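You operate a simulated robot arm through the tools that you are given. There is no shell and no other tool. Be economical: measure what you need, move in short steps, check, and stop when the job is done.

You run a simulated two-armed robot. Do the job below in one go: nothing can be reset, and whatever is moved stays where it is left.

## Task
Set the fan so the air meter reads 3.5 or a little over.
Fine: by its speed alone; measure on the fan's ledge, steadying the meter, before and after; meter back on the shelf.
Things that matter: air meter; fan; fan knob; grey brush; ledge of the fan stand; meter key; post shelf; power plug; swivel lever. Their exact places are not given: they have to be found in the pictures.

It is judged by the outcome, as a careful person would: the job done as asked, and still so three seconds after it is handed in. It fails if anything else is knocked over, pushed out of place, dropped, spilled or broken.

## Robot
Two 7-joint arms with two-finger parallel grippers on one trunk, on a base that drives. Base frame: it is fixed to the floor where the robot stands at the start and does not move with it; the origin is under the middle of the robot, x ahead of it, y to its left, z up. Lengths are in mm, angles in degrees, forces in N, time in s.
The left shoulder is at the start at [70, 133, 1176], the right one opposite. With the tool pointing down near the work surface each hand reaches from about 100 to 640 mm from the robot's upright axis, wherever it stands, measured 20 degrees to its own side. Places, roughly: fan [600, -700, 1000]; fan knob [200, -1000, 700]; ledge of the fan stand [200, -700, 600]; meter key [500, -100, 900]; post shelf [500, -100, 900]; swivel lever [100, -400, 500]. Payload 1.57 kg a hand.
Tool frame (each hand has its own): the origin (TCP) lies between the finger pads and is the grasp point; the fingertips stand 30 mm ahead of it; z points along the fingers, y is the line along which they close. Largest opening 80 mm; finger width 17, thickness 12; the body of the gripper, 40 by 82 mm, starts 80 mm behind the TCP.
Orientation is that of the tool frame in the base frame, as a unit quaternion [w, x, y, z]. With the fingers straight down and closing along the base's y, the tool's x points along the base's -x, its y along +y and its z along -z.

## Interface
- The arms move only by the tool play_rows. It takes "left_moves", "right_moves" or both (then of equal length, played together; a hand with none holds still); each is a list of rows, each a list of 6 numbers: the shift along the base's x, y, z in units of 30 mm (1.0 is 30 mm), then the turn, a rotation vector about the base's x, y, z in units of 8 degrees (1.0 is 8 degrees). In form: [[tx, ty, tz, rx, ry, rz], ...]. A call has 1 to 20 rows; each row shifts and turns the commanded pose from where the row before left it. "left_claw" and "right_claw" are, for a hand that has rows, the finger opening in mm, from 0 to 80, set as the call begins (left out, the last holds). A call with a number of a shift or a turn outside -1 to 1 is refused whole. Rows are played at 5 a second. More than 50 mm and 8.6 degrees between two rows, or a gripper value outside its range, and nothing of the call is played. Where a pose cannot be reached the arm comes as near as it can. A force on the tool above 40 N (or 10 N above the force at the start of the call, whichever is more), or a blocked arm, ends the call early, and 0.2 s more pass. The fingers move at their own pace (about 153 mm/s each) and stop on an object; they squeeze with about 21 N. The grip force told is the motor's: it shows also when the fingers shut on nothing. Time passes only in rows, and 0.2 s behind the last, so rows that do not move let the fingers close. It gives the time, the measured TCP pose, the force on the tool (base axes), the opening and the grip force at its end, in the units of the frame above (readings bear some noise), with the torque about the TCP (base axes, N m) and any sound that the robot's microphone picked up, and new pictures: "pictures" is both (left out), scene, wrist or none (wrist: the cameras of the hands that moved).
- Cameras (640 x 400 px; columns grow to the right, rows downward): "scene" is now at [115.2, -23.9, 1374.6]; the picture's right is [-0.33, -0.94, 0.00], its down [-0.80, 0.28, -0.53] and it looks along [0.50, -0.18, -0.85] (base axes); focal length 214 px, centre (320, 200). "left" rides on the left gripper at [72, 7, -122] in its tool frame; the picture's right is [-0.09, 1.00, 0.00], its down [-0.84, -0.08, -0.54] and it looks along [-0.54, -0.05, 0.84] (tool axes); focal length 238 px, centre (320, 200). "right" rides on the right gripper at [72, -7, -122] in its tool frame; the picture's right is [0.09, 1.00, 0.00], its down [-0.84, 0.08, -0.54] and it looks along [-0.54, 0.05, 0.84] (tool axes); focal length 238 px, centre (320, 200).
- lift_body(by): slides the trunk up (or, below 0, down) by that many mm; the arms and the scene camera ride with it, the base frame stays. It gives what a move gives, with no picture.
- base_move(legs): drives the robot by 1 to 6 legs, each [ahead, left, turn to the left] in mm, mm and degrees, along the robot's own axes; the way and the turn of a leg run together, so that a leg with both is an arc; at most 1500 mm and 180 degrees a leg. The arms and the cameras ride along, it lands a little off, and it stops where it bumps. It gives what a move gives, and a new picture of the scene camera.
- aim_head(pan, tilt): turns the head with the scene camera to pan (to the left, within 86 degrees either way) and tilt (down, from -29 to 69), counted from straight ahead of the robot. It gives what a move gives, and a new picture of the scene camera.
- pixel_to_xyz(camera, pixels): there is no depth. For up to 12 entries [column, row, z] of the newest picture of that camera ("zoom" is the newest enlarged one), the place [x, y] in the base frame at which the ray of that pixel passes the height z, good to about 2 mm. No time passes.
- close_up(camera, box): a new picture of the part [left, top, right, bottom] of that camera's present view, enlarged. No time passes.
- sign_off(): hands the job in; it is judged then, once.

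Go step by step. Measure first, check grasps and placings, and put right what went wrong. The budget is 80 turns and 260 pictures, counting those below and the enlarged ones. Unless the task says otherwise, let go and move clear before handing in, and close with one line.

The tools are called after "Call:" as a command line: name --argument value ..., lists and objects as JSON in quotes. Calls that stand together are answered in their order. play_rows: Moves the arms, as the interface text tells. Its arguments: {"type":"object","properties":{"left_moves":{"type":"array","items":{"type":"array","items":{"type":"number"}}},"left_claw":{"type":"number"},"right_moves":{"type":"array","items":{"type":"array","items":{"type":"number"}}},"right_claw":{"type":"number"},"pictures":{"type":"string","enum":["both","scene","wrist","none"]}},"required":[]} The other tools are called the same way: lift_body (by) slides the trunk up or down; base_move (legs) drives the base; aim_head (pan, tilt) turns the head that bears the scene camera; pixel_to_xyz (camera, pixels) gives the place at which the rays of pixels pass given heights; close_up (camera, box) takes an enlarged picture of a part of a camera's view; sign_off () hands the job in.

At the start:

```text
time_s: 0.0
left_position: [389.2, -7.3, 1090.3]
left_tcp_rot: [0.0, 0.0, 1.0, 0.0]
left_wrist_force: [0.1, 0.6, -0.1]
left_ft_torque: [0.0, 0.02, 0.03]
left_finger_gap: 79.8
left_gripper_force: 0.1
right_position: [272.6, -353.8, 1092.5]
right_tcp_rot: [0.001, -0.001, 1.0, 0.0]
right_wrist_force: [0.4, -0.4, 0.2]
right_ft_torque: [0.0, 0.0, 0.02]
right_finger_gap: 79.9
right_gripper_force: 0.1
trunk travel left (down, up): [-750.0, 190.0]
robot x, y, heading: [-0.4, -0.3, -0.1]
head pan, tilt: [-19.2, 57.8]
```

scene: 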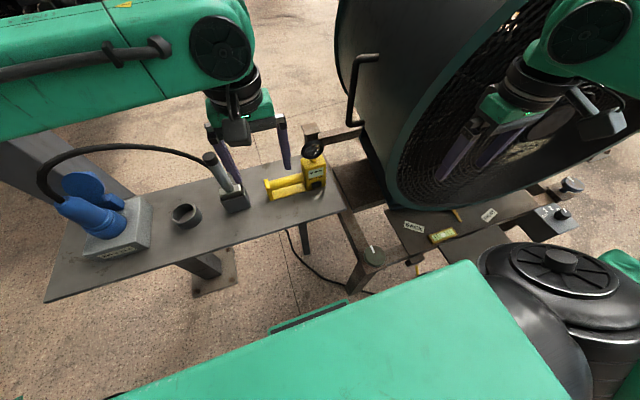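
right: 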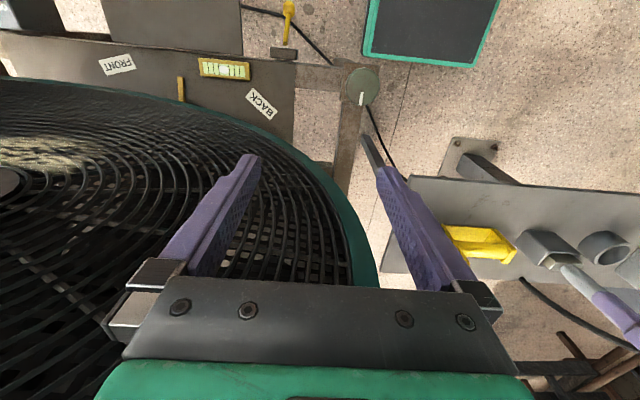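
left: 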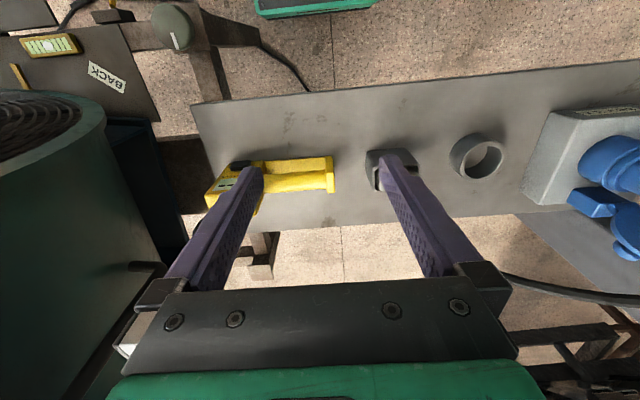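

The scene shows a shelf with a yellow meter (around px 300,180), a fan at right with a ledge below carrying FRONT/BACK labels (around 450,225). I'll take enlarged views to identify everything.

Call:
close_up --camera "scene" --box '[240, 110, 400, 210]'

Call:
close_up --camera "scene" --box '[340, 160, 600, 290]'

Call:
close_up --camera "right" --box '[60, 0, 420, 200]'

Call:
close_up --camera "left" --box '[0, 0, 400, 240]'

```text
4.00 times, centred on (320, 160) of scene
```

zoom: 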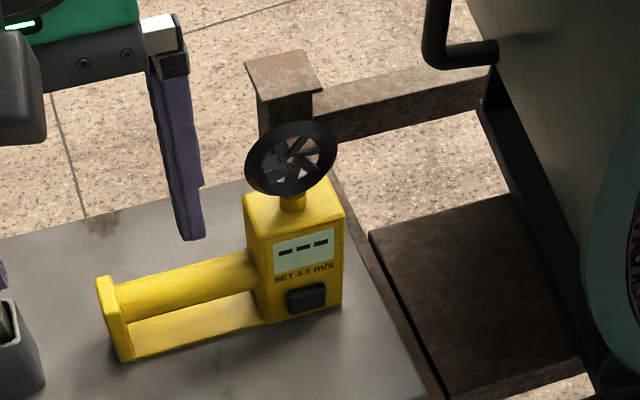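

```text
2.46 times, centred on (470, 225) of scene
```

zoom: 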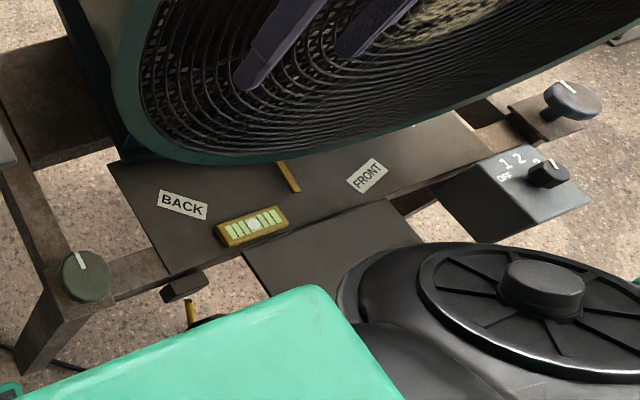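

```text
1.78 times, centred on (240, 100) of right
```

zoom: 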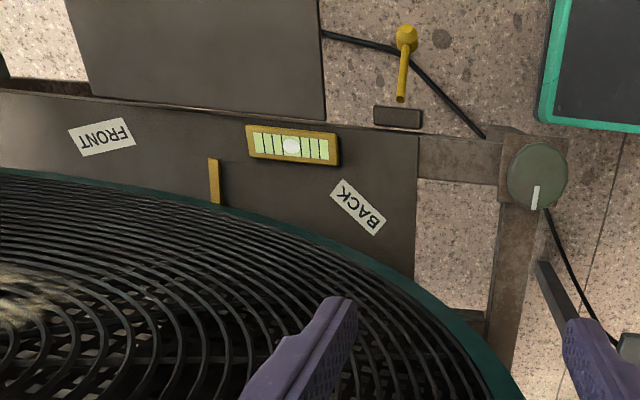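

```text
1.60 times, centred on (200, 120) of left
```

zoom: 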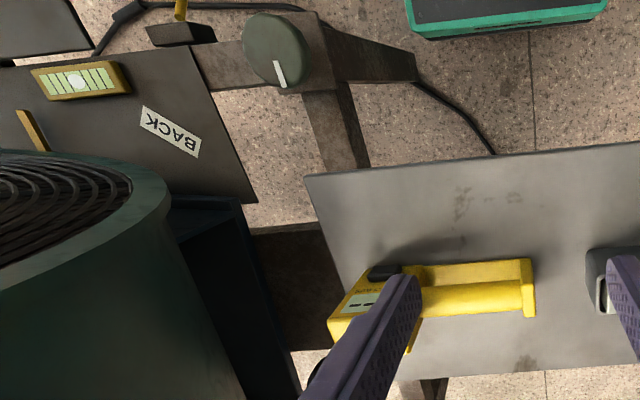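

The meter is upright-bodied with a vane head and a black key, "SET 3.5 m/s". I'll look at the other items by panning the head.

Call:
aim_head --pan -60 --tilt 45

Call:
close_up --camera "scene" --box '[200, 150, 520, 350]'

Call:
aim_head --pan 15 --tilt 50

Call:
close_up --camera "scene" --box '[200, 150, 520, 350]'

```text
time_s: 1.1
left_position: [389.9, -7.2, 1089.4]
left_tcp_rot: [0.0, 0.0, 1.0, 0.0]
left_wrist_force: [-1.0, 1.0, 0.4]
left_ft_torque: [0.0, -0.01, -0.04]
left_finger_gap: 79.8
left_gripper_force: 0.0
right_position: [273.3, -353.4, 1092.5]
right_tcp_rot: [0.001, 0.0, 1.0, 0.0]
right_wrist_force: [0.1, -0.3, 0.4]
right_ft_torque: [0.01, -0.01, 0.01]
right_finger_gap: 80.0
right_gripper_force: 0.1
trunk travel left (down, up): [-750.0, 190.0]
robot x, y, heading: [0.6, 0.7, -0.1]
head pan, tilt: [-60.0, 45.0]
```

scene: 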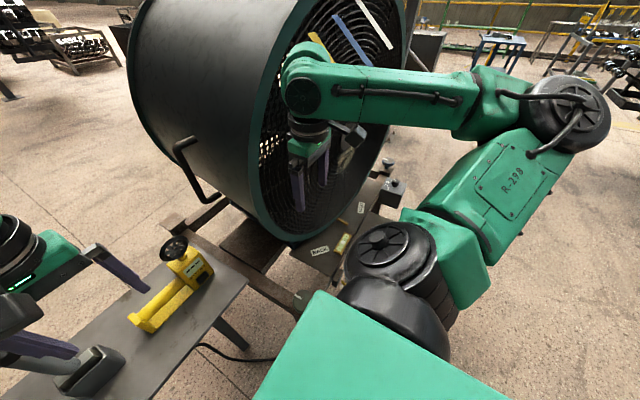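

```text
2.00 times, centred on (360, 250) of scene
```

zoom: 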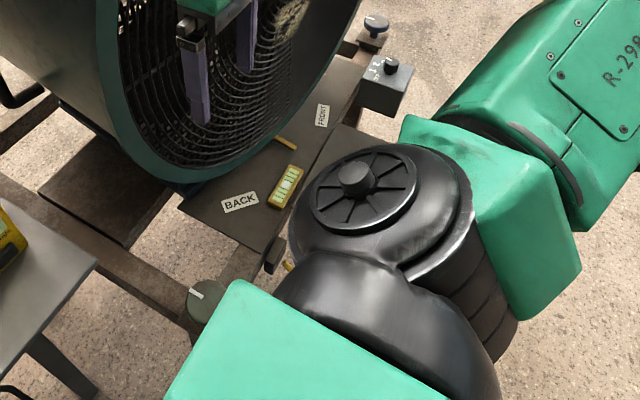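

```text
time_s: 2.5
left_position: [389.7, -7.7, 1088.4]
left_tcp_rot: [0.0, 0.0, 1.0, 0.0]
left_wrist_force: [1.5, -0.3, 0.3]
left_ft_torque: [0.02, 0.01, 0.02]
left_finger_gap: 80.0
left_gripper_force: 0.1
right_position: [273.5, -352.6, 1091.7]
right_tcp_rot: [0.0, 0.0, 1.0, 0.001]
right_wrist_force: [-0.5, -0.5, -0.7]
right_ft_torque: [-0.01, -0.02, 0.06]
right_finger_gap: 80.3
right_gripper_force: 0.0
trunk travel left (down, up): [-750.0, 190.0]
robot x, y, heading: [0.4, 0.9, -0.0]
head pan, tilt: [15.0, 50.0]
```

scene: 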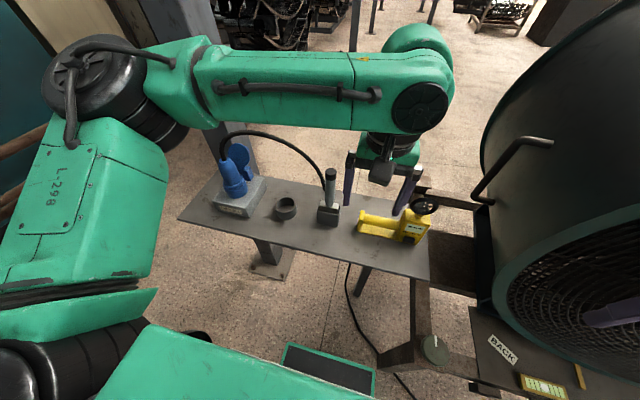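

```text
2.00 times, centred on (360, 250) of scene
```

zoom: 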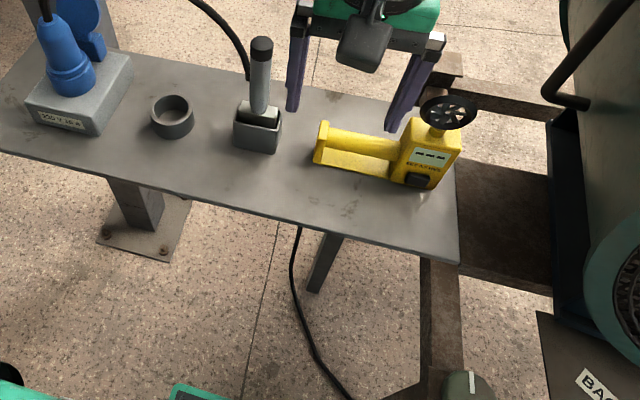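

I'll triangulate the heights of the shelf, ledge and knobs using two cameras.

Call:
pixel_to_xyz --camera "scene" --pixels '[[430, 282, 600], [430, 282, 700], [430, 282, 800], [434, 349, 600], [434, 349, 700], [434, 349, 500], [544, 384, 600], [544, 384, 700], [544, 384, 500]]'

Call:
pixel_to_xyz --camera "left" --pixels '[[192, 103, 600], [192, 103, 700], [192, 103, 800], [172, 27, 600], [172, 27, 700], [172, 27, 500], [50, 45, 600], [50, 45, 700], [50, 45, 500]]'

Call:
pixel_to_xyz --camera "right" --pixels '[[225, 69, 500], [225, 69, 600], [225, 69, 700], [288, 22, 400], [288, 22, 500], [288, 22, 600], [360, 85, 500], [360, 85, 600], [360, 85, 700], [118, 64, 600]]'

```text
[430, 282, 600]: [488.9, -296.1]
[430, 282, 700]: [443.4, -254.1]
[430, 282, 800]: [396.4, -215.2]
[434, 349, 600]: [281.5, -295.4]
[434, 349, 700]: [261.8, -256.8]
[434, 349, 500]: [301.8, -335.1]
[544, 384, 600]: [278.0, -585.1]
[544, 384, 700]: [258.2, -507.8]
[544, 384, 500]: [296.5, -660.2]
```

```text
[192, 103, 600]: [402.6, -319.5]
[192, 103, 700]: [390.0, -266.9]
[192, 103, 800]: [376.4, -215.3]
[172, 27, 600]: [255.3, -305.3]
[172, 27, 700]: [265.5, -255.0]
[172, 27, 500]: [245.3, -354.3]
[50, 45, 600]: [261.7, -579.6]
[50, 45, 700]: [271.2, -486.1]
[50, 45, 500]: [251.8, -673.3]
```

```text
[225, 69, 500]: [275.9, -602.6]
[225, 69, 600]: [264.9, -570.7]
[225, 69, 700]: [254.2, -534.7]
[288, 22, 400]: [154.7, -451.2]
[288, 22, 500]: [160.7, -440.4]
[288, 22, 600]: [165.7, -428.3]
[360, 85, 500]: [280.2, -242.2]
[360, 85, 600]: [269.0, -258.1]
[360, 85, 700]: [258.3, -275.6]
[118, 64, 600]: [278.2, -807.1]
```

Shelf height is about 830, the ledge about 620 with the level strip near (265,-565). I'll back off and drive right so both ledge and shelf are in reach, then look again.

Call:
base_move --legs '[[-200, 0, 0], [0, -400, 0]]'

Call:
aim_head --pan -20 --tilt 40

```text
time_s: 6.2
left_position: [188.7, -404.5, 1089.4]
left_tcp_rot: [0.0, 0.0, 1.0, -0.001]
left_wrist_force: [0.1, 0.5, -0.1]
left_ft_torque: [-0.01, 0.01, 0.01]
left_finger_gap: 80.0
left_gripper_force: 0.0
right_position: [72.1, -750.4, 1092.1]
right_tcp_rot: [0.0, 0.0, 1.0, -0.002]
right_wrist_force: [1.1, 0.8, -0.5]
right_ft_torque: [-0.01, -0.02, 0.01]
right_finger_gap: 80.0
right_gripper_force: 0.1
trunk travel left (down, up): [-750.0, 190.0]
robot x, y, heading: [-201.8, -396.4, -0.2]
head pan, tilt: [15.0, 50.0]
```

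scene: 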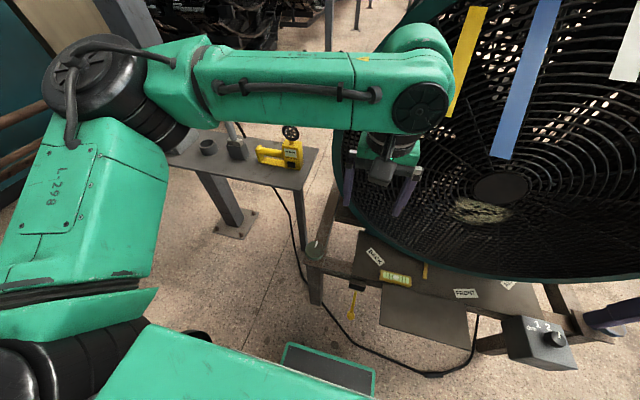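

```text
time_s: 7.2
left_position: [188.5, -404.6, 1089.6]
left_tcp_rot: [0.0, 0.0, 1.0, 0.0]
left_wrist_force: [-0.3, 0.1, -0.4]
left_ft_torque: [0.01, -0.01, -0.02]
left_finger_gap: 80.0
left_gripper_force: 0.0
right_position: [73.3, -751.0, 1091.8]
right_tcp_rot: [0.0, 0.0, 1.0, 0.0]
right_wrist_force: [-0.3, 0.1, -1.1]
right_ft_torque: [0.01, -0.01, 0.0]
right_finger_gap: 80.0
right_gripper_force: 0.1
trunk travel left (down, up): [-750.0, 190.0]
robot x, y, heading: [-200.5, -395.1, -0.0]
head pan, tilt: [-20.0, 40.0]
```

scene: 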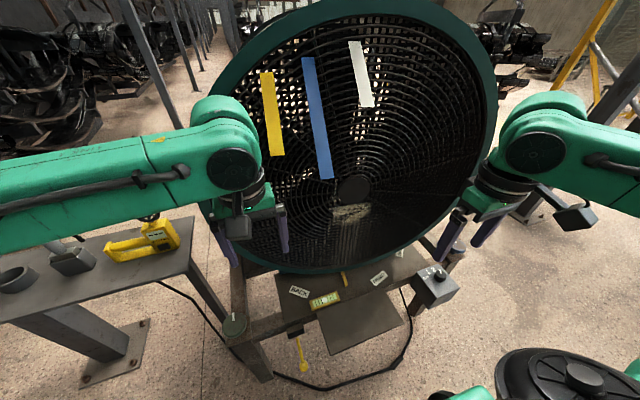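

Call:
close_up --camera "scene" --box '[220, 240, 476, 400]'

Call:
close_up --camera "scene" --box '[400, 250, 480, 300]'

Call:
close_up --camera "right" --box '[0, 0, 640, 400]'

Call:
close_up --camera "left" --box '[0, 0, 640, 400]'

```text
2.50 times, centred on (348, 320) of scene
```

zoom: 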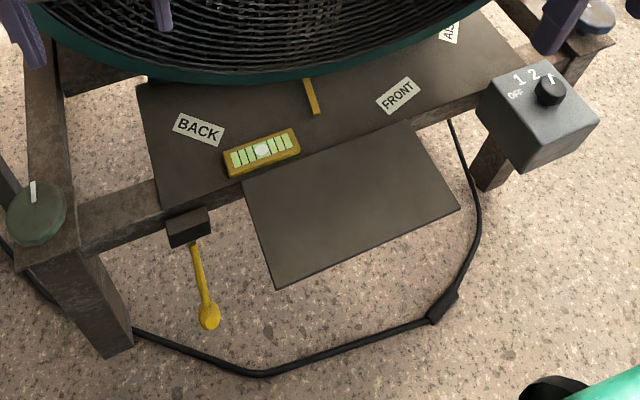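

```text
8.00 times, centred on (440, 275) of scene
```

zoom: 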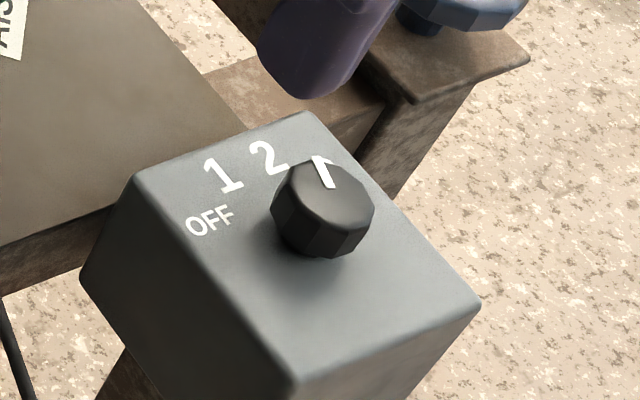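

```text
1.00 times, centred on (320, 200) of right (not enlarged: the box is as wide or as high as the picture)
```

zoom: 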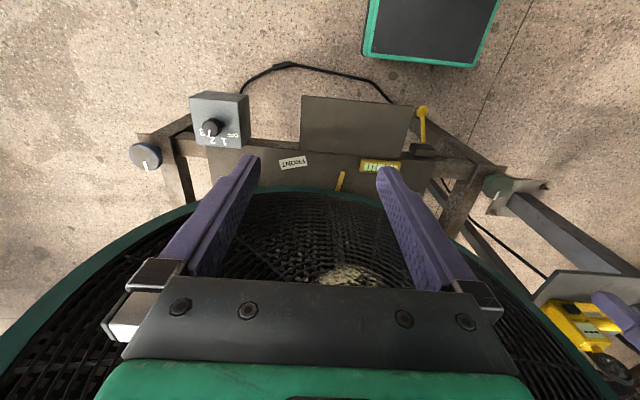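

```text
1.00 times, centred on (320, 200) of left (not enlarged: the box is as wide or as high as the picture)
```

zoom: 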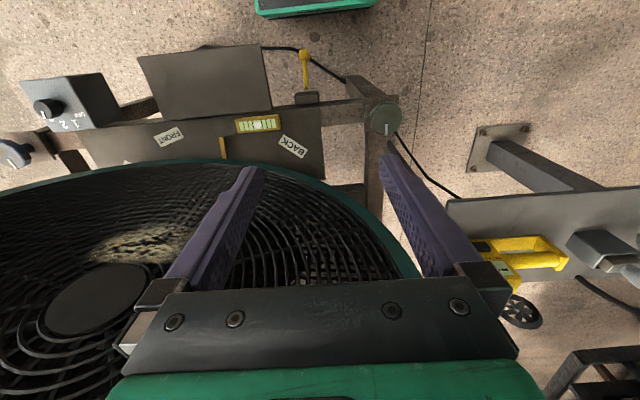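

The knob pointer looks to be around 2–3, and the protruding plate at scene px (360,322) is likely the ledge. I'll triangulate plate, knob, and zoom in on both.

Call:
pixel_to_xyz --camera "scene" --pixels '[[330, 354, 500], [330, 354, 600], [330, 354, 700], [403, 323, 600], [403, 323, 500], [317, 312, 600], [386, 290, 600], [440.2, 276, 600], [440.2, 276, 700]]'

Call:
pixel_to_xyz --camera "right" --pixels '[[416, 106, 500], [416, 106, 600], [302, 96, 500], [302, 96, 600], [211, 127, 600], [211, 127, 700], [422, 110, 500]]'

Call:
pixel_to_xyz --camera "left" --pixels '[[262, 44, 500], [262, 44, 600], [137, 58, 500], [137, 58, 600], [43, 107, 600], [43, 107, 700], [155, 118, 600], [271, 108, 600], [304, 53, 500], [304, 53, 400]]'

Call:
close_up --camera "right" --box '[170, 80, 270, 160]'

Call:
close_up --camera "left" --box '[0, 30, 320, 180]'

Call:
close_up --camera "scene" --box '[90, 205, 210, 280]'

```text
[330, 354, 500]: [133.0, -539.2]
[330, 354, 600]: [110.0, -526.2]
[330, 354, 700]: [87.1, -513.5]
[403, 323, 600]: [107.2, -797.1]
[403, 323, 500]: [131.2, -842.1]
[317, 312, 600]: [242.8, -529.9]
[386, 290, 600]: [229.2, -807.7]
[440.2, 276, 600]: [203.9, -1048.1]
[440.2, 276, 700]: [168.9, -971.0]
```

```text
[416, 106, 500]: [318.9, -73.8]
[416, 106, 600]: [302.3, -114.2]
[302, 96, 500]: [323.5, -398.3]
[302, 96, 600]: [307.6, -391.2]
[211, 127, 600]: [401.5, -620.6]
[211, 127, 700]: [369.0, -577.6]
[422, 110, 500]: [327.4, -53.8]
```

```text
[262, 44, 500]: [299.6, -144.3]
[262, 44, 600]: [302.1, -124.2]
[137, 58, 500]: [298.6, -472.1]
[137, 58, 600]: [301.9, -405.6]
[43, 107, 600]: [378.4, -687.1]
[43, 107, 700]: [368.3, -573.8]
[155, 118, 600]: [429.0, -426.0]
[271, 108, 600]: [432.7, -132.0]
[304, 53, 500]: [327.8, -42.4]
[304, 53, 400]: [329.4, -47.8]
```

```text
5.00 times, centred on (220, 120) of right
```

zoom: 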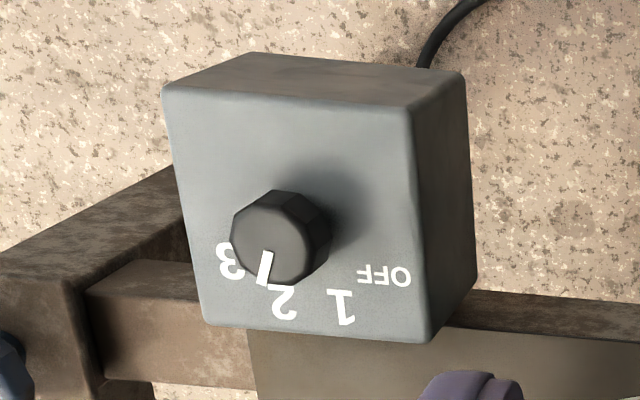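

```text
2.00 times, centred on (160, 105) of left
```

zoom: 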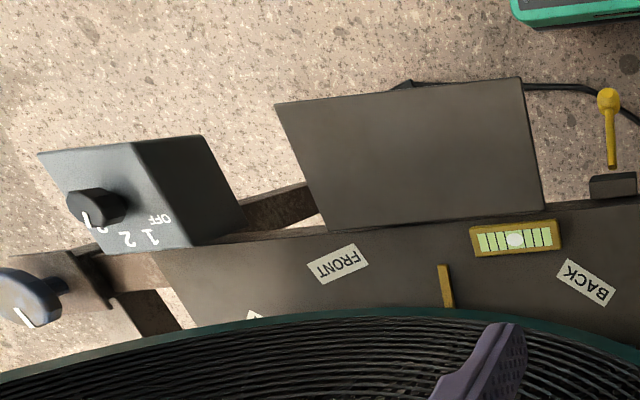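

```text
5.33 times, centred on (150, 242) of scene
```

zoom: 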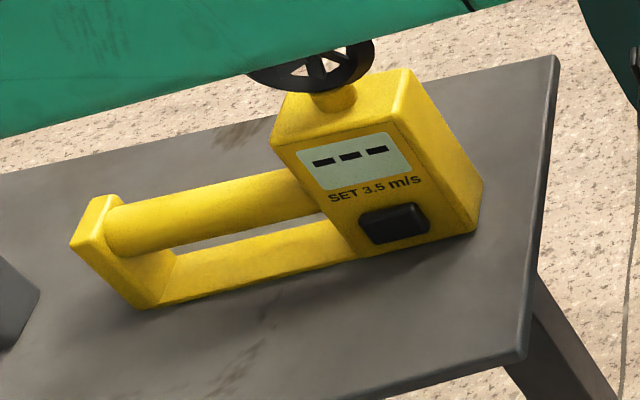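

The wrist conversions used pre-drive poses; correcting for that, the ledge plate is x≈105–230, y≈-525…-795, z≈615, and the knob top is (168,-972,700) pointing between 2 and 3. Now I'll get fresh wrist pictures at a position better suited to the meter.

Call:
base_move --legs '[[0, 290, 0], [90, 0, 0]]'

Call:
aim_head --pan 0 --tilt 50

Call:
play_rows --left_moves '[[0, 0, 0, 0, 0, 0]]' --right_moves '[[0, 0, 0, 0, 0, 0]]' --pictures "both"

```text
time_s: 9.9
left_position: [275.8, -113.3, 1089.7]
left_tcp_rot: [0.001, -0.001, 1.0, -0.001]
left_wrist_force: [-0.5, -0.1, 0.2]
left_ft_torque: [0.01, -0.01, -0.04]
left_finger_gap: 79.9
left_gripper_force: 0.1
right_position: [159.8, -459.4, 1093.5]
right_tcp_rot: [0.001, -0.002, 1.0, 0.0]
right_wrist_force: [-0.8, 0.7, -0.3]
right_ft_torque: [0.0, -0.04, 0.0]
right_finger_gap: 80.2
right_gripper_force: 0.1
trunk travel left (down, up): [-750.0, 190.0]
robot x, y, heading: [-110.8, -108.8, 0.1]
head pan, tilt: [-20.0, 40.0]
```

scene: 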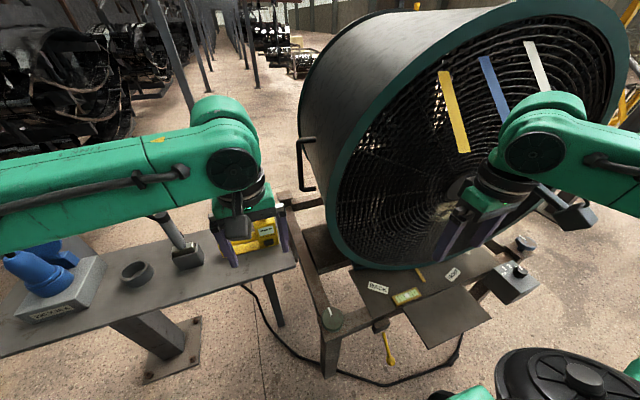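

```text
time_s: 10.8
left_position: [279.1, -114.1, 1088.5]
left_tcp_rot: [0.0, 0.0, 1.0, 0.0]
left_wrist_force: [-0.8, -1.1, -0.5]
left_ft_torque: [-0.05, 0.0, -0.02]
left_finger_gap: 80.1
left_gripper_force: 0.1
right_position: [163.0, -460.7, 1091.6]
right_tcp_rot: [0.0, -0.001, 1.0, 0.0]
right_wrist_force: [0.1, 0.5, -0.2]
right_ft_torque: [0.04, 0.0, 0.01]
right_finger_gap: 80.2
right_gripper_force: 0.0
trunk travel left (down, up): [-750.0, 190.0]
robot x, y, heading: [-108.6, -105.6, 0.0]
head pan, tilt: [0.0, 50.0]
```

scene: 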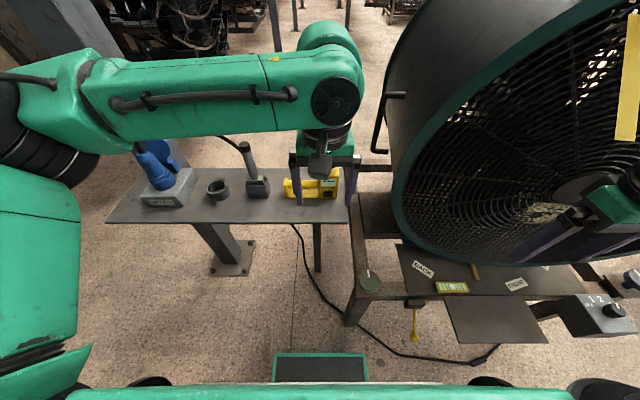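

```text
time_s: 11.2
left_position: [277.8, -113.8, 1090.0]
left_tcp_rot: [0.001, -0.001, 1.0, 0.0]
left_wrist_force: [-0.4, 0.2, -0.4]
left_ft_torque: [0.0, 0.04, -0.05]
left_finger_gap: 79.9
left_gripper_force: 0.1
right_position: [163.1, -459.4, 1093.2]
right_tcp_rot: [0.0, -0.001, 1.0, 0.0]
right_wrist_force: [-0.9, 0.2, -0.1]
right_ft_torque: [-0.02, -0.05, 0.0]
right_finger_gap: 79.9
right_gripper_force: 0.1
trunk travel left (down, up): [-750.0, 190.0]
robot x, y, heading: [-112.3, -104.2, 0.0]
head pan, tilt: [0.0, 50.0]
```

scene: 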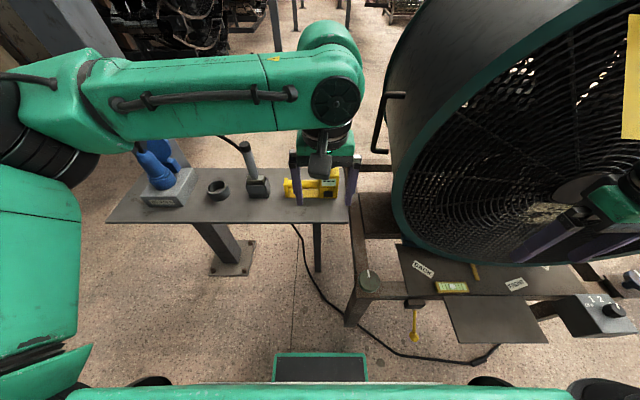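
right: 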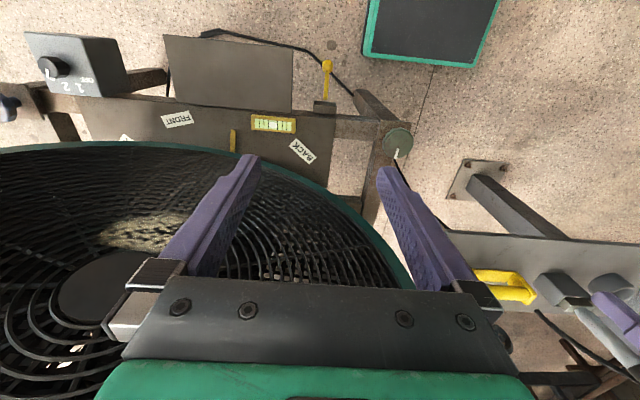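
left: 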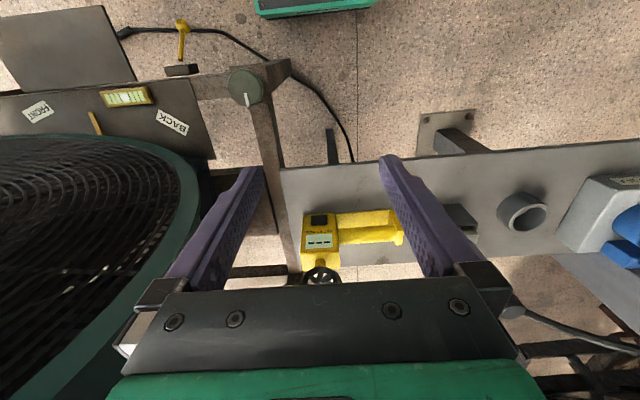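

Call:
close_up --camera "left" --box '[270, 180, 430, 280]'

Call:
close_up --camera "scene" --box '[260, 150, 372, 220]'

Call:
pixel_to_xyz --camera "scene" --pixels '[[348, 223, 780], [348, 223, 820], [348, 223, 860], [106, 223, 820], [106, 223, 860]]'

Call:
pixel_to_xyz --camera "left" --pixels '[[281, 169, 780], [281, 169, 820], [281, 169, 860], [340, 219, 860], [390, 215, 860]]'

Call:
pixel_to_xyz --camera "right" --pixels '[[370, 50, 150], [370, 50, 250], [325, 65, 500], [325, 65, 600]]'

```text
4.00 times, centred on (350, 230) of left
```

zoom: 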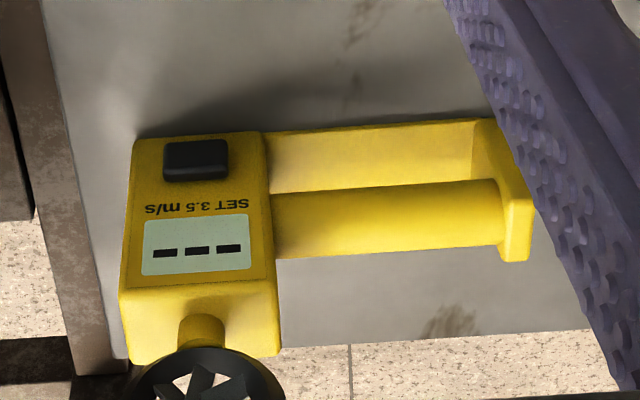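

```text
5.71 times, centred on (316, 185) of scene
```

zoom: 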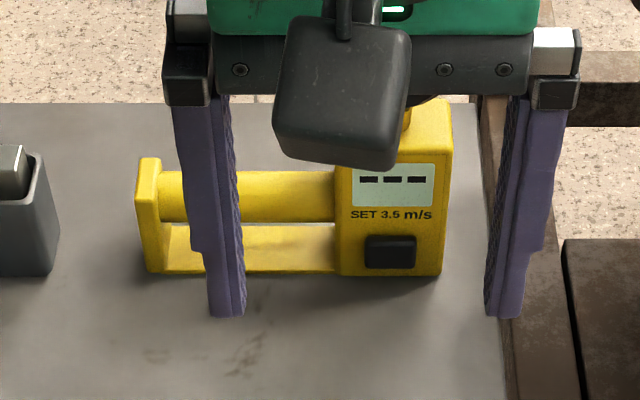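

```text
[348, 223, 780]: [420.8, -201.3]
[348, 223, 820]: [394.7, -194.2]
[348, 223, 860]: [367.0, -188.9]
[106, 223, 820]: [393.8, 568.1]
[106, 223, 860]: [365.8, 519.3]
```

```text
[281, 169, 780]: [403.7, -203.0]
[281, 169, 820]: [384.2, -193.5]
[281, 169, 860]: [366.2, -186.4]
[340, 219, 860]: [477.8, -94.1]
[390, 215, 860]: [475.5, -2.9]
```

```text
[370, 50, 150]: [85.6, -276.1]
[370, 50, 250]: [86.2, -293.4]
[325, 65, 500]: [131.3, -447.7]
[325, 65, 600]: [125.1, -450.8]
```

Call:
pixel_to_xyz --camera "scene" --pixels '[[302.9, 184.1, 880], [302.9, 184.1, 900], [302.9, 184.1, 920], [328.2, 194.1, 870], [328.2, 194.1, 890], [328.2, 194.1, 910], [319, 198, 855], [337, 198, 855], [284, 197.3, 855]]'

Call:
pixel_to_xyz --camera "left" --pixels '[[366, 235, 880], [366, 235, 900], [366, 235, 920], [319, 220, 870], [319, 220, 890], [319, 220, 910], [338, 236, 900], [395, 234, 900], [302, 265, 950], [338, 265, 950], [304, 214, 860], [337, 213, 860]]'

```text
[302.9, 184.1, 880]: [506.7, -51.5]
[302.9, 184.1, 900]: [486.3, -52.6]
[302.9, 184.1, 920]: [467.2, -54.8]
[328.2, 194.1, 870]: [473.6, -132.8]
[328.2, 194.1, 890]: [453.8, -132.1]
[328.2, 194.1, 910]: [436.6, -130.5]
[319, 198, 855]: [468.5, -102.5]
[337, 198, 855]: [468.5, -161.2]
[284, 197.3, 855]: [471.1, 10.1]
```

```text
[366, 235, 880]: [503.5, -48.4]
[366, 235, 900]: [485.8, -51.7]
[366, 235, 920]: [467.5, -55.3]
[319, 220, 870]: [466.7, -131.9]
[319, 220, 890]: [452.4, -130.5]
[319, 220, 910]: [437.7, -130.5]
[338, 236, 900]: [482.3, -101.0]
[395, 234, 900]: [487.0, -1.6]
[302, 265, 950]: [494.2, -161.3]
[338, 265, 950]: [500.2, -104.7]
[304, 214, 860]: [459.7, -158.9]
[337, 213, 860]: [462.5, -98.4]
```

Bar of the meter is at about (488,-50,905), running along y from -100 to 0; key at (453,-131,890). I'll turn the left hand -90° about z and move above the bar.

Call:
play_rows --left_moves '[[0.583, 0.2, 0, 0, 0, -0.9375], [0.583, 0.2, 0, 0, 0, -0.9375], [0.583, 0.2, 0, 0, 0, -0.9375], [0.583, 0.2, 0, 0, 0, -0.9375], [0.583, 0.2, 0, 0, 0, -0.9375], [0.583, 0.2, 0, 0, 0, -0.9375], [0.583, 0.2, 0, 0, 0, -0.9375], [0.583, 0.2, 0, 0, 0, -0.9375], [0.583, 0.2, 0, 0, 0, -0.9375], [0.583, 0.2, 0, 0, 0, -0.9375], [0.583, 0.2, 0, 0, 0, -0.9375], [0.583, 0.2, 0, 0, 0, -0.9375]]' --left_claw 70

```text
time_s: 13.8
left_position: [470.8, -33.9, 1090.2]
left_tcp_rot: [0.0, 0.707, 0.707, 0.0]
left_wrist_force: [-0.3, 0.9, -0.9]
left_ft_torque: [-0.03, 0.01, 0.0]
left_finger_gap: 69.7
left_gripper_force: 0.0
left hand out of reach, approached as far as the arm can: row 12
right_position: [161.7, -458.9, 1092.6]
right_tcp_rot: [0.001, -0.002, 1.0, -0.001]
right_wrist_force: [-0.1, 0.2, 0.4]
right_ft_torque: [-0.03, 0.03, 0.01]
right_finger_gap: 80.4
right_gripper_force: 0.0
trunk travel left (down, up): [-750.0, 190.0]
robot x, y, heading: [-110.9, -107.4, 0.0]
head pan, tilt: [0.0, 50.0]
```

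scene: 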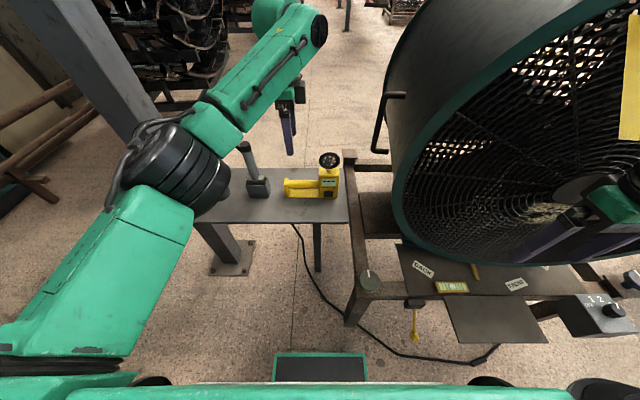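
left: 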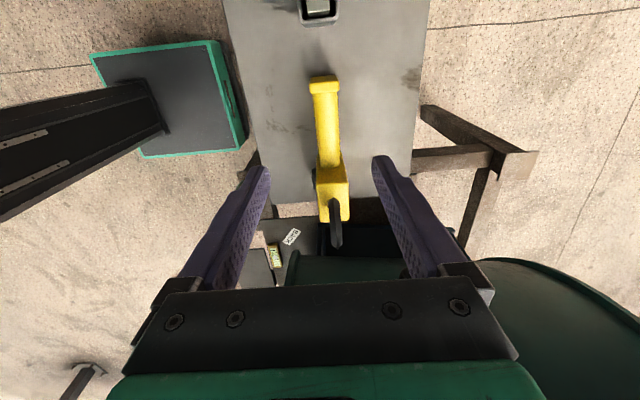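

The vane disc is seen edge-on at (336,222), so it faces along x – good for the fan. The reach was limited at this height; measure the bar from here and then descend while finishing the move.

Call:
pixel_to_xyz --camera "left" --pixels '[[325, 92, 905], [330, 162, 905], [319, 162, 905], [341, 162, 905], [311, 90, 905], [338, 88, 905], [318, 183, 950], [349, 183, 950], [333, 222, 990], [333, 245, 990]]'

Call:
close_up --camera "left" --box '[250, 60, 410, 260]'

```text
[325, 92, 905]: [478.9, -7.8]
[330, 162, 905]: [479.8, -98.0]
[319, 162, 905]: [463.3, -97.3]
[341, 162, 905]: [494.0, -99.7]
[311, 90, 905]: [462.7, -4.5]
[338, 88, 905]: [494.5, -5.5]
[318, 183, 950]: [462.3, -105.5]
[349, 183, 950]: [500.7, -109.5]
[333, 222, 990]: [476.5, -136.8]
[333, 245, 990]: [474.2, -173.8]
```

```text
2.00 times, centred on (330, 160) of left
```

zoom: 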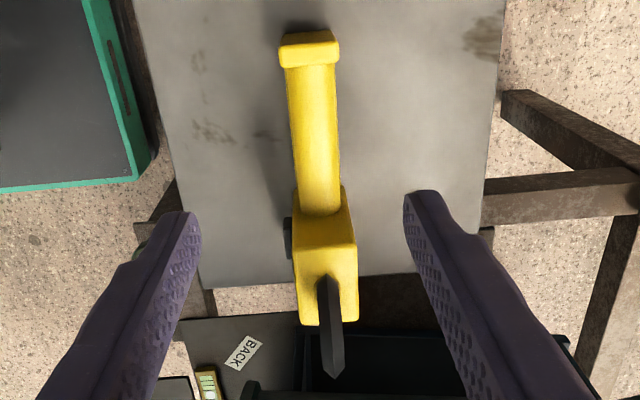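

Bar axis is x≈480, y -8…-98. Descend in steps toward (480,-48).

Call:
play_rows --left_moves '[[0, -0.1, -0.8, 0, 0, 0], [0, -0.1, -0.8, 0, 0, 0], [0, -0.1, -0.8, 0, 0, 0], [0, 0, -0.8, 0, 0, 0], [0, 0, -0.8, 0, 0, 0]]' --pictures "wrist"

```text
time_s: 15.0
left_position: [471.4, -43.9, 968.4]
left_tcp_rot: [0.0, 0.706, 0.708, 0.0]
left_wrist_force: [1.1, 0.7, -0.2]
left_ft_torque: [0.0, 0.01, 0.01]
left_finger_gap: 70.2
left_gripper_force: 0.0
right_position: [164.1, -459.8, 1093.0]
right_tcp_rot: [-0.001, -0.002, 1.0, 0.0]
right_wrist_force: [-0.6, 0.5, 0.6]
right_ft_torque: [0.03, -0.01, -0.01]
right_finger_gap: 80.0
right_gripper_force: 0.1
trunk travel left (down, up): [-750.0, 190.0]
robot x, y, heading: [-108.1, -109.5, 0.1]
head pan, tilt: [0.0, 50.0]
```

left: 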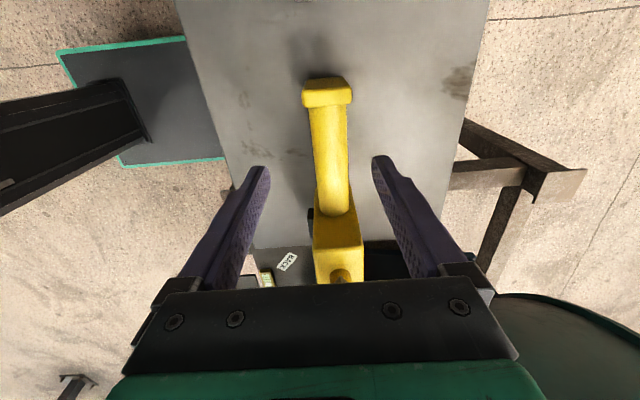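

Fingers straddle the bar; I nudge +x by 9 mm and go down the last 62 mm.

Call:
play_rows --left_moves '[[0.3, 0, 0, 0, 0, 0], [0, 0, -0.7, 0, 0, 0], [0, 0, -0.7, 0, 0, 0], [0, 0, -0.66, 0, 0, 0], [0, 0, 0, 0, 0, 0]]'

Call:
close_up --camera "scene" --box '[240, 130, 368, 210]'

```text
time_s: 16.2
left_position: [479.8, -43.5, 907.8]
left_tcp_rot: [0.0, 0.706, 0.708, -0.001]
left_wrist_force: [-0.2, -0.1, 0.3]
left_ft_torque: [0.04, 0.0, 0.0]
left_finger_gap: 70.0
left_gripper_force: 0.1
right_position: [162.1, -459.9, 1092.5]
right_tcp_rot: [0.0, -0.002, 1.0, 0.0]
right_wrist_force: [-0.2, 0.3, -0.1]
right_ft_torque: [-0.02, 0.01, -0.02]
right_finger_gap: 80.0
right_gripper_force: 0.0
trunk travel left (down, up): [-750.0, 190.0]
robot x, y, heading: [-112.7, -107.2, 0.3]
head pan, tilt: [0.0, 50.0]
```

scene: 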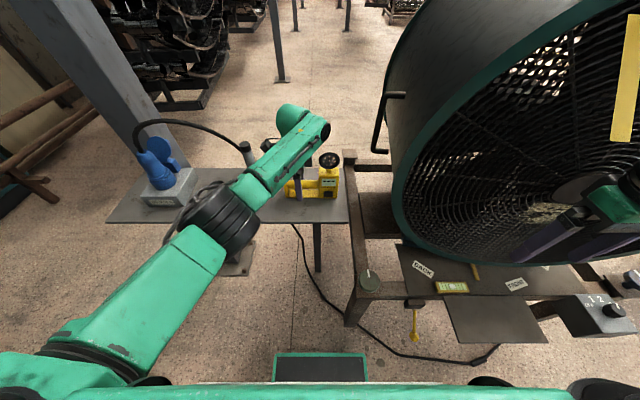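
left: 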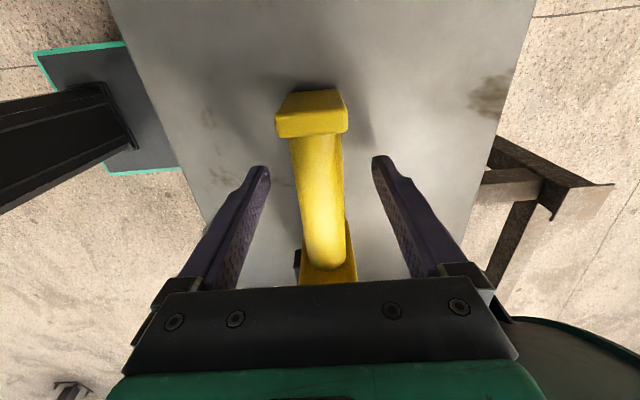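

```text
5.00 times, centred on (304, 170) of scene
```

zoom: 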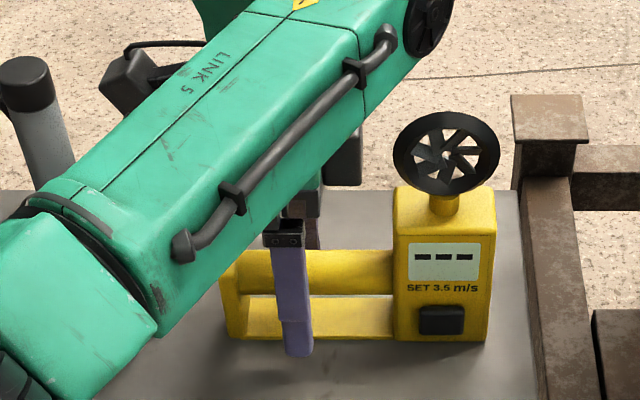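

Fingers straddle the bar at the right height; close.

Call:
play_rows --left_moves '[[0, 0, 0, 0, 0, 0], [0, 0, 0, 0, 0, 0], [0, 0, 0, 0, 0, 0]]' --left_claw 15 --pictures "wrist"

Call:
close_up --camera "scene" --box '[240, 130, 368, 210]'

```text
time_s: 17.0
left_position: [479.1, -44.1, 906.4]
left_tcp_rot: [0.0, 0.707, 0.707, 0.0]
left_wrist_force: [-0.6, -0.7, -0.2]
left_ft_torque: [0.0, 0.01, -0.06]
left_finger_gap: 27.4
left_gripper_force: 21.3
right_position: [162.2, -459.8, 1092.8]
right_tcp_rot: [0.0, -0.001, 1.0, 0.0]
right_wrist_force: [-0.4, -0.7, -0.2]
right_ft_torque: [-0.04, -0.01, -0.01]
right_finger_gap: 80.1
right_gripper_force: 0.0
trunk travel left (down, up): [-750.0, 190.0]
robot x, y, heading: [-112.8, -107.4, 0.3]
head pan, tilt: [0.0, 50.0]
```

left: 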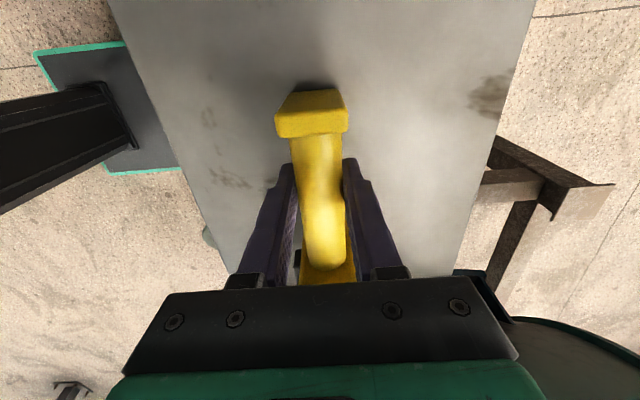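

```text
5.00 times, centred on (304, 170) of scene
```

zoom: 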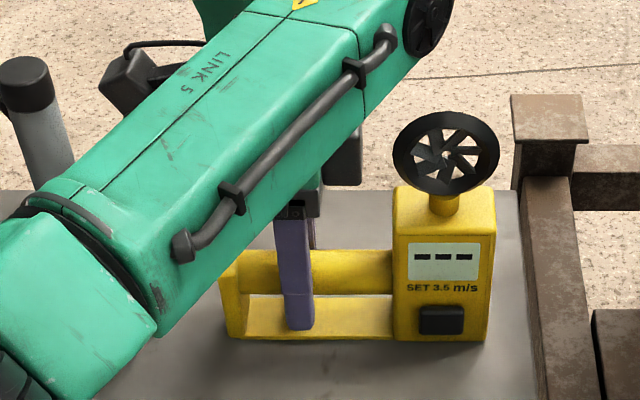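

Gripped (27.4 mm bar, resting TCP z≈906.5, so TCP ≈49 above the meter's bottom). Lift and draw the hand in.

Call:
play_rows --left_moves '[[0, 0, 0.5, 0, 0, 0], [0, 0, 1, 0, 0, 0], [0, 0, 1, 0, 0, 0], [0, 0, 1, 0, 0, 0], [-1, 0, 0.5, 0, 0, 0], [-1, 0, 0, 0, 0, 0], [-1, 0, 0, 0, 0, 0], [-1, 0, 0, 0, 0, 0], [-1, 0, 0, 0, 0, 0]]'

```text
time_s: 19.0
left_position: [327.6, -43.6, 1026.7]
left_tcp_rot: [0.0, 0.706, 0.708, 0.0]
left_wrist_force: [0.7, -0.1, -2.8]
left_ft_torque: [0.17, 0.0, -0.01]
left_finger_gap: 27.5
left_gripper_force: 20.5
right_position: [162.7, -459.3, 1094.1]
right_tcp_rot: [0.001, -0.002, 1.0, -0.001]
right_wrist_force: [-0.7, 0.3, 0.8]
right_ft_torque: [0.01, 0.0, -0.01]
right_finger_gap: 80.0
right_gripper_force: 0.0
trunk travel left (down, up): [-750.0, 190.0]
robot x, y, heading: [-110.8, -102.6, 0.1]
head pan, tilt: [0.0, 50.0]
```

scene: 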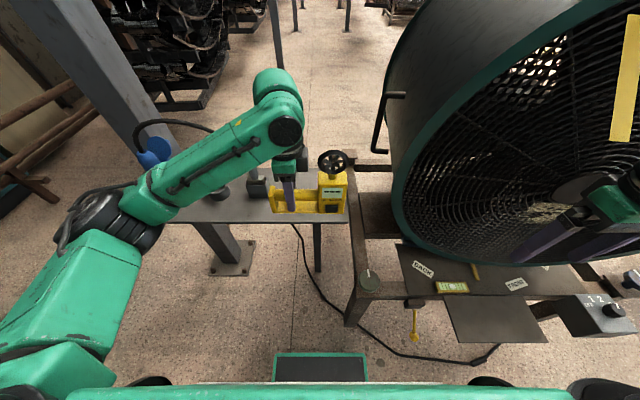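
left: 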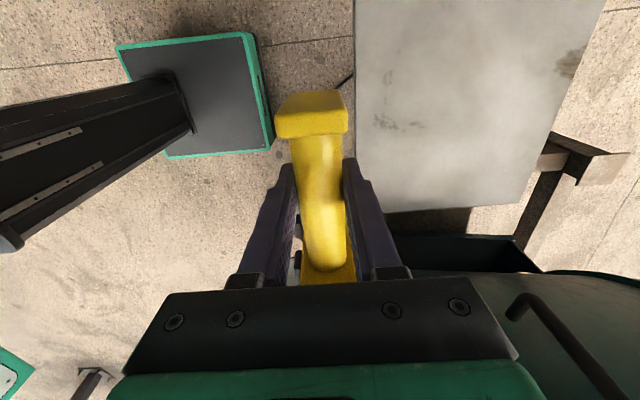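

Call:
base_move --legs '[[-200, 0, 0], [0, -518, 0]]'

Call:
lift_body --by -200

Call:
aim_head --pan 0 --tilt 45

```text
time_s: 23.2
left_position: [130.5, -557.8, 1027.5]
left_tcp_rot: [0.0, 0.706, 0.708, 0.0]
left_wrist_force: [1.0, -0.3, -2.3]
left_ft_torque: [0.18, 0.0, -0.01]
left_finger_gap: 27.3
left_gripper_force: 20.8
right_position: [-36.5, -974.6, 1093.9]
right_tcp_rot: [-0.001, -0.002, 1.0, 0.0]
right_wrist_force: [0.3, 0.9, -0.9]
right_ft_torque: [0.0, -0.01, -0.01]
right_finger_gap: 80.1
right_gripper_force: 0.1
trunk travel left (down, up): [-750.0, 190.0]
robot x, y, heading: [-312.9, -622.5, 0.1]
head pan, tilt: [0.0, 50.0]
```

scene: 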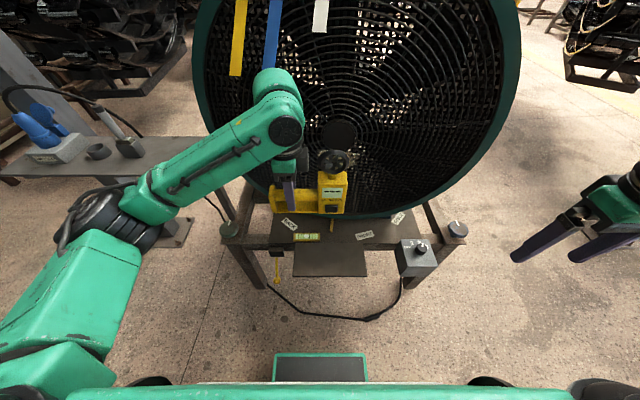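

```text
time_s: 25.4
left_position: [129.5, -559.2, 827.5]
left_tcp_rot: [0.0, 0.706, 0.708, 0.0]
left_wrist_force: [0.3, 0.7, -3.0]
left_ft_torque: [0.15, 0.01, 0.0]
left_finger_gap: 27.4
left_gripper_force: 21.0
right_position: [-36.5, -975.4, 893.3]
right_tcp_rot: [0.0, -0.002, 1.0, 0.0]
right_wrist_force: [-0.2, -0.1, 0.6]
right_ft_torque: [-0.03, -0.01, -0.01]
right_finger_gap: 80.0
right_gripper_force: 0.1
trunk travel left (down, up): [-550.0, 390.0]
robot x, y, heading: [-309.8, -622.1, 0.1]
head pan, tilt: [0.0, 50.0]
```

```text
time_s: 26.0
left_position: [129.6, -559.4, 827.8]
left_tcp_rot: [0.0, 0.707, 0.707, 0.0]
left_wrist_force: [0.5, -0.7, -3.5]
left_ft_torque: [0.16, 0.0, 0.05]
left_finger_gap: 27.3
left_gripper_force: 21.7
right_position: [-35.6, -975.3, 892.9]
right_tcp_rot: [0.0, -0.002, 1.0, 0.001]
right_wrist_force: [-0.1, -0.3, 0.9]
right_ft_torque: [0.02, -0.02, -0.02]
right_finger_gap: 80.0
right_gripper_force: 0.1
trunk travel left (down, up): [-550.0, 390.0]
robot x, y, heading: [-313.8, -622.7, 0.1]
head pan, tilt: [0.0, 45.0]
```

scene: 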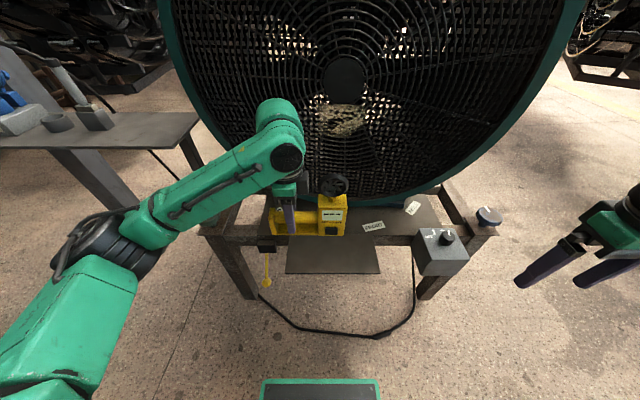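

Call:
pixel_to_xyz --camera "scene" --pixels '[[286, 272, 590], [286, 272, 615], [286, 272, 640], [380, 273, 590], [380, 273, 615], [380, 273, 640], [377, 246, 615], [446, 240, 700], [446, 240, 680]]'

Call:
close_up --camera "scene" --box '[240, 160, 480, 310]'

```text
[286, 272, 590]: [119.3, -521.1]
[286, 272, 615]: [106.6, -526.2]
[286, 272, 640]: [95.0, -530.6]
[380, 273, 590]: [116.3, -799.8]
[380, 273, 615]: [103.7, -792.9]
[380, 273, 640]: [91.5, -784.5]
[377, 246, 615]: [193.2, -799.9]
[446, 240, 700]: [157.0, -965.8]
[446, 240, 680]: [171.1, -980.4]
```

```text
2.67 times, centred on (360, 235) of scene
```

zoom: 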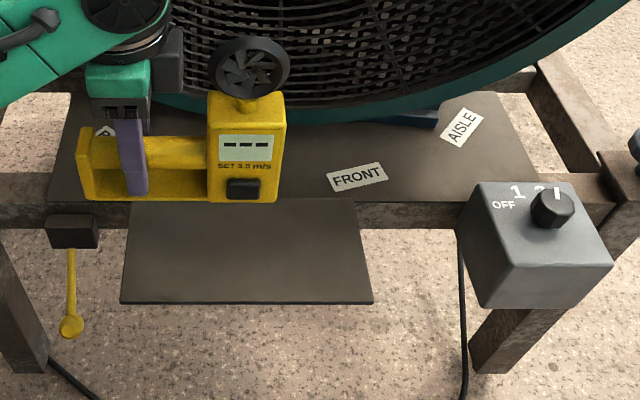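

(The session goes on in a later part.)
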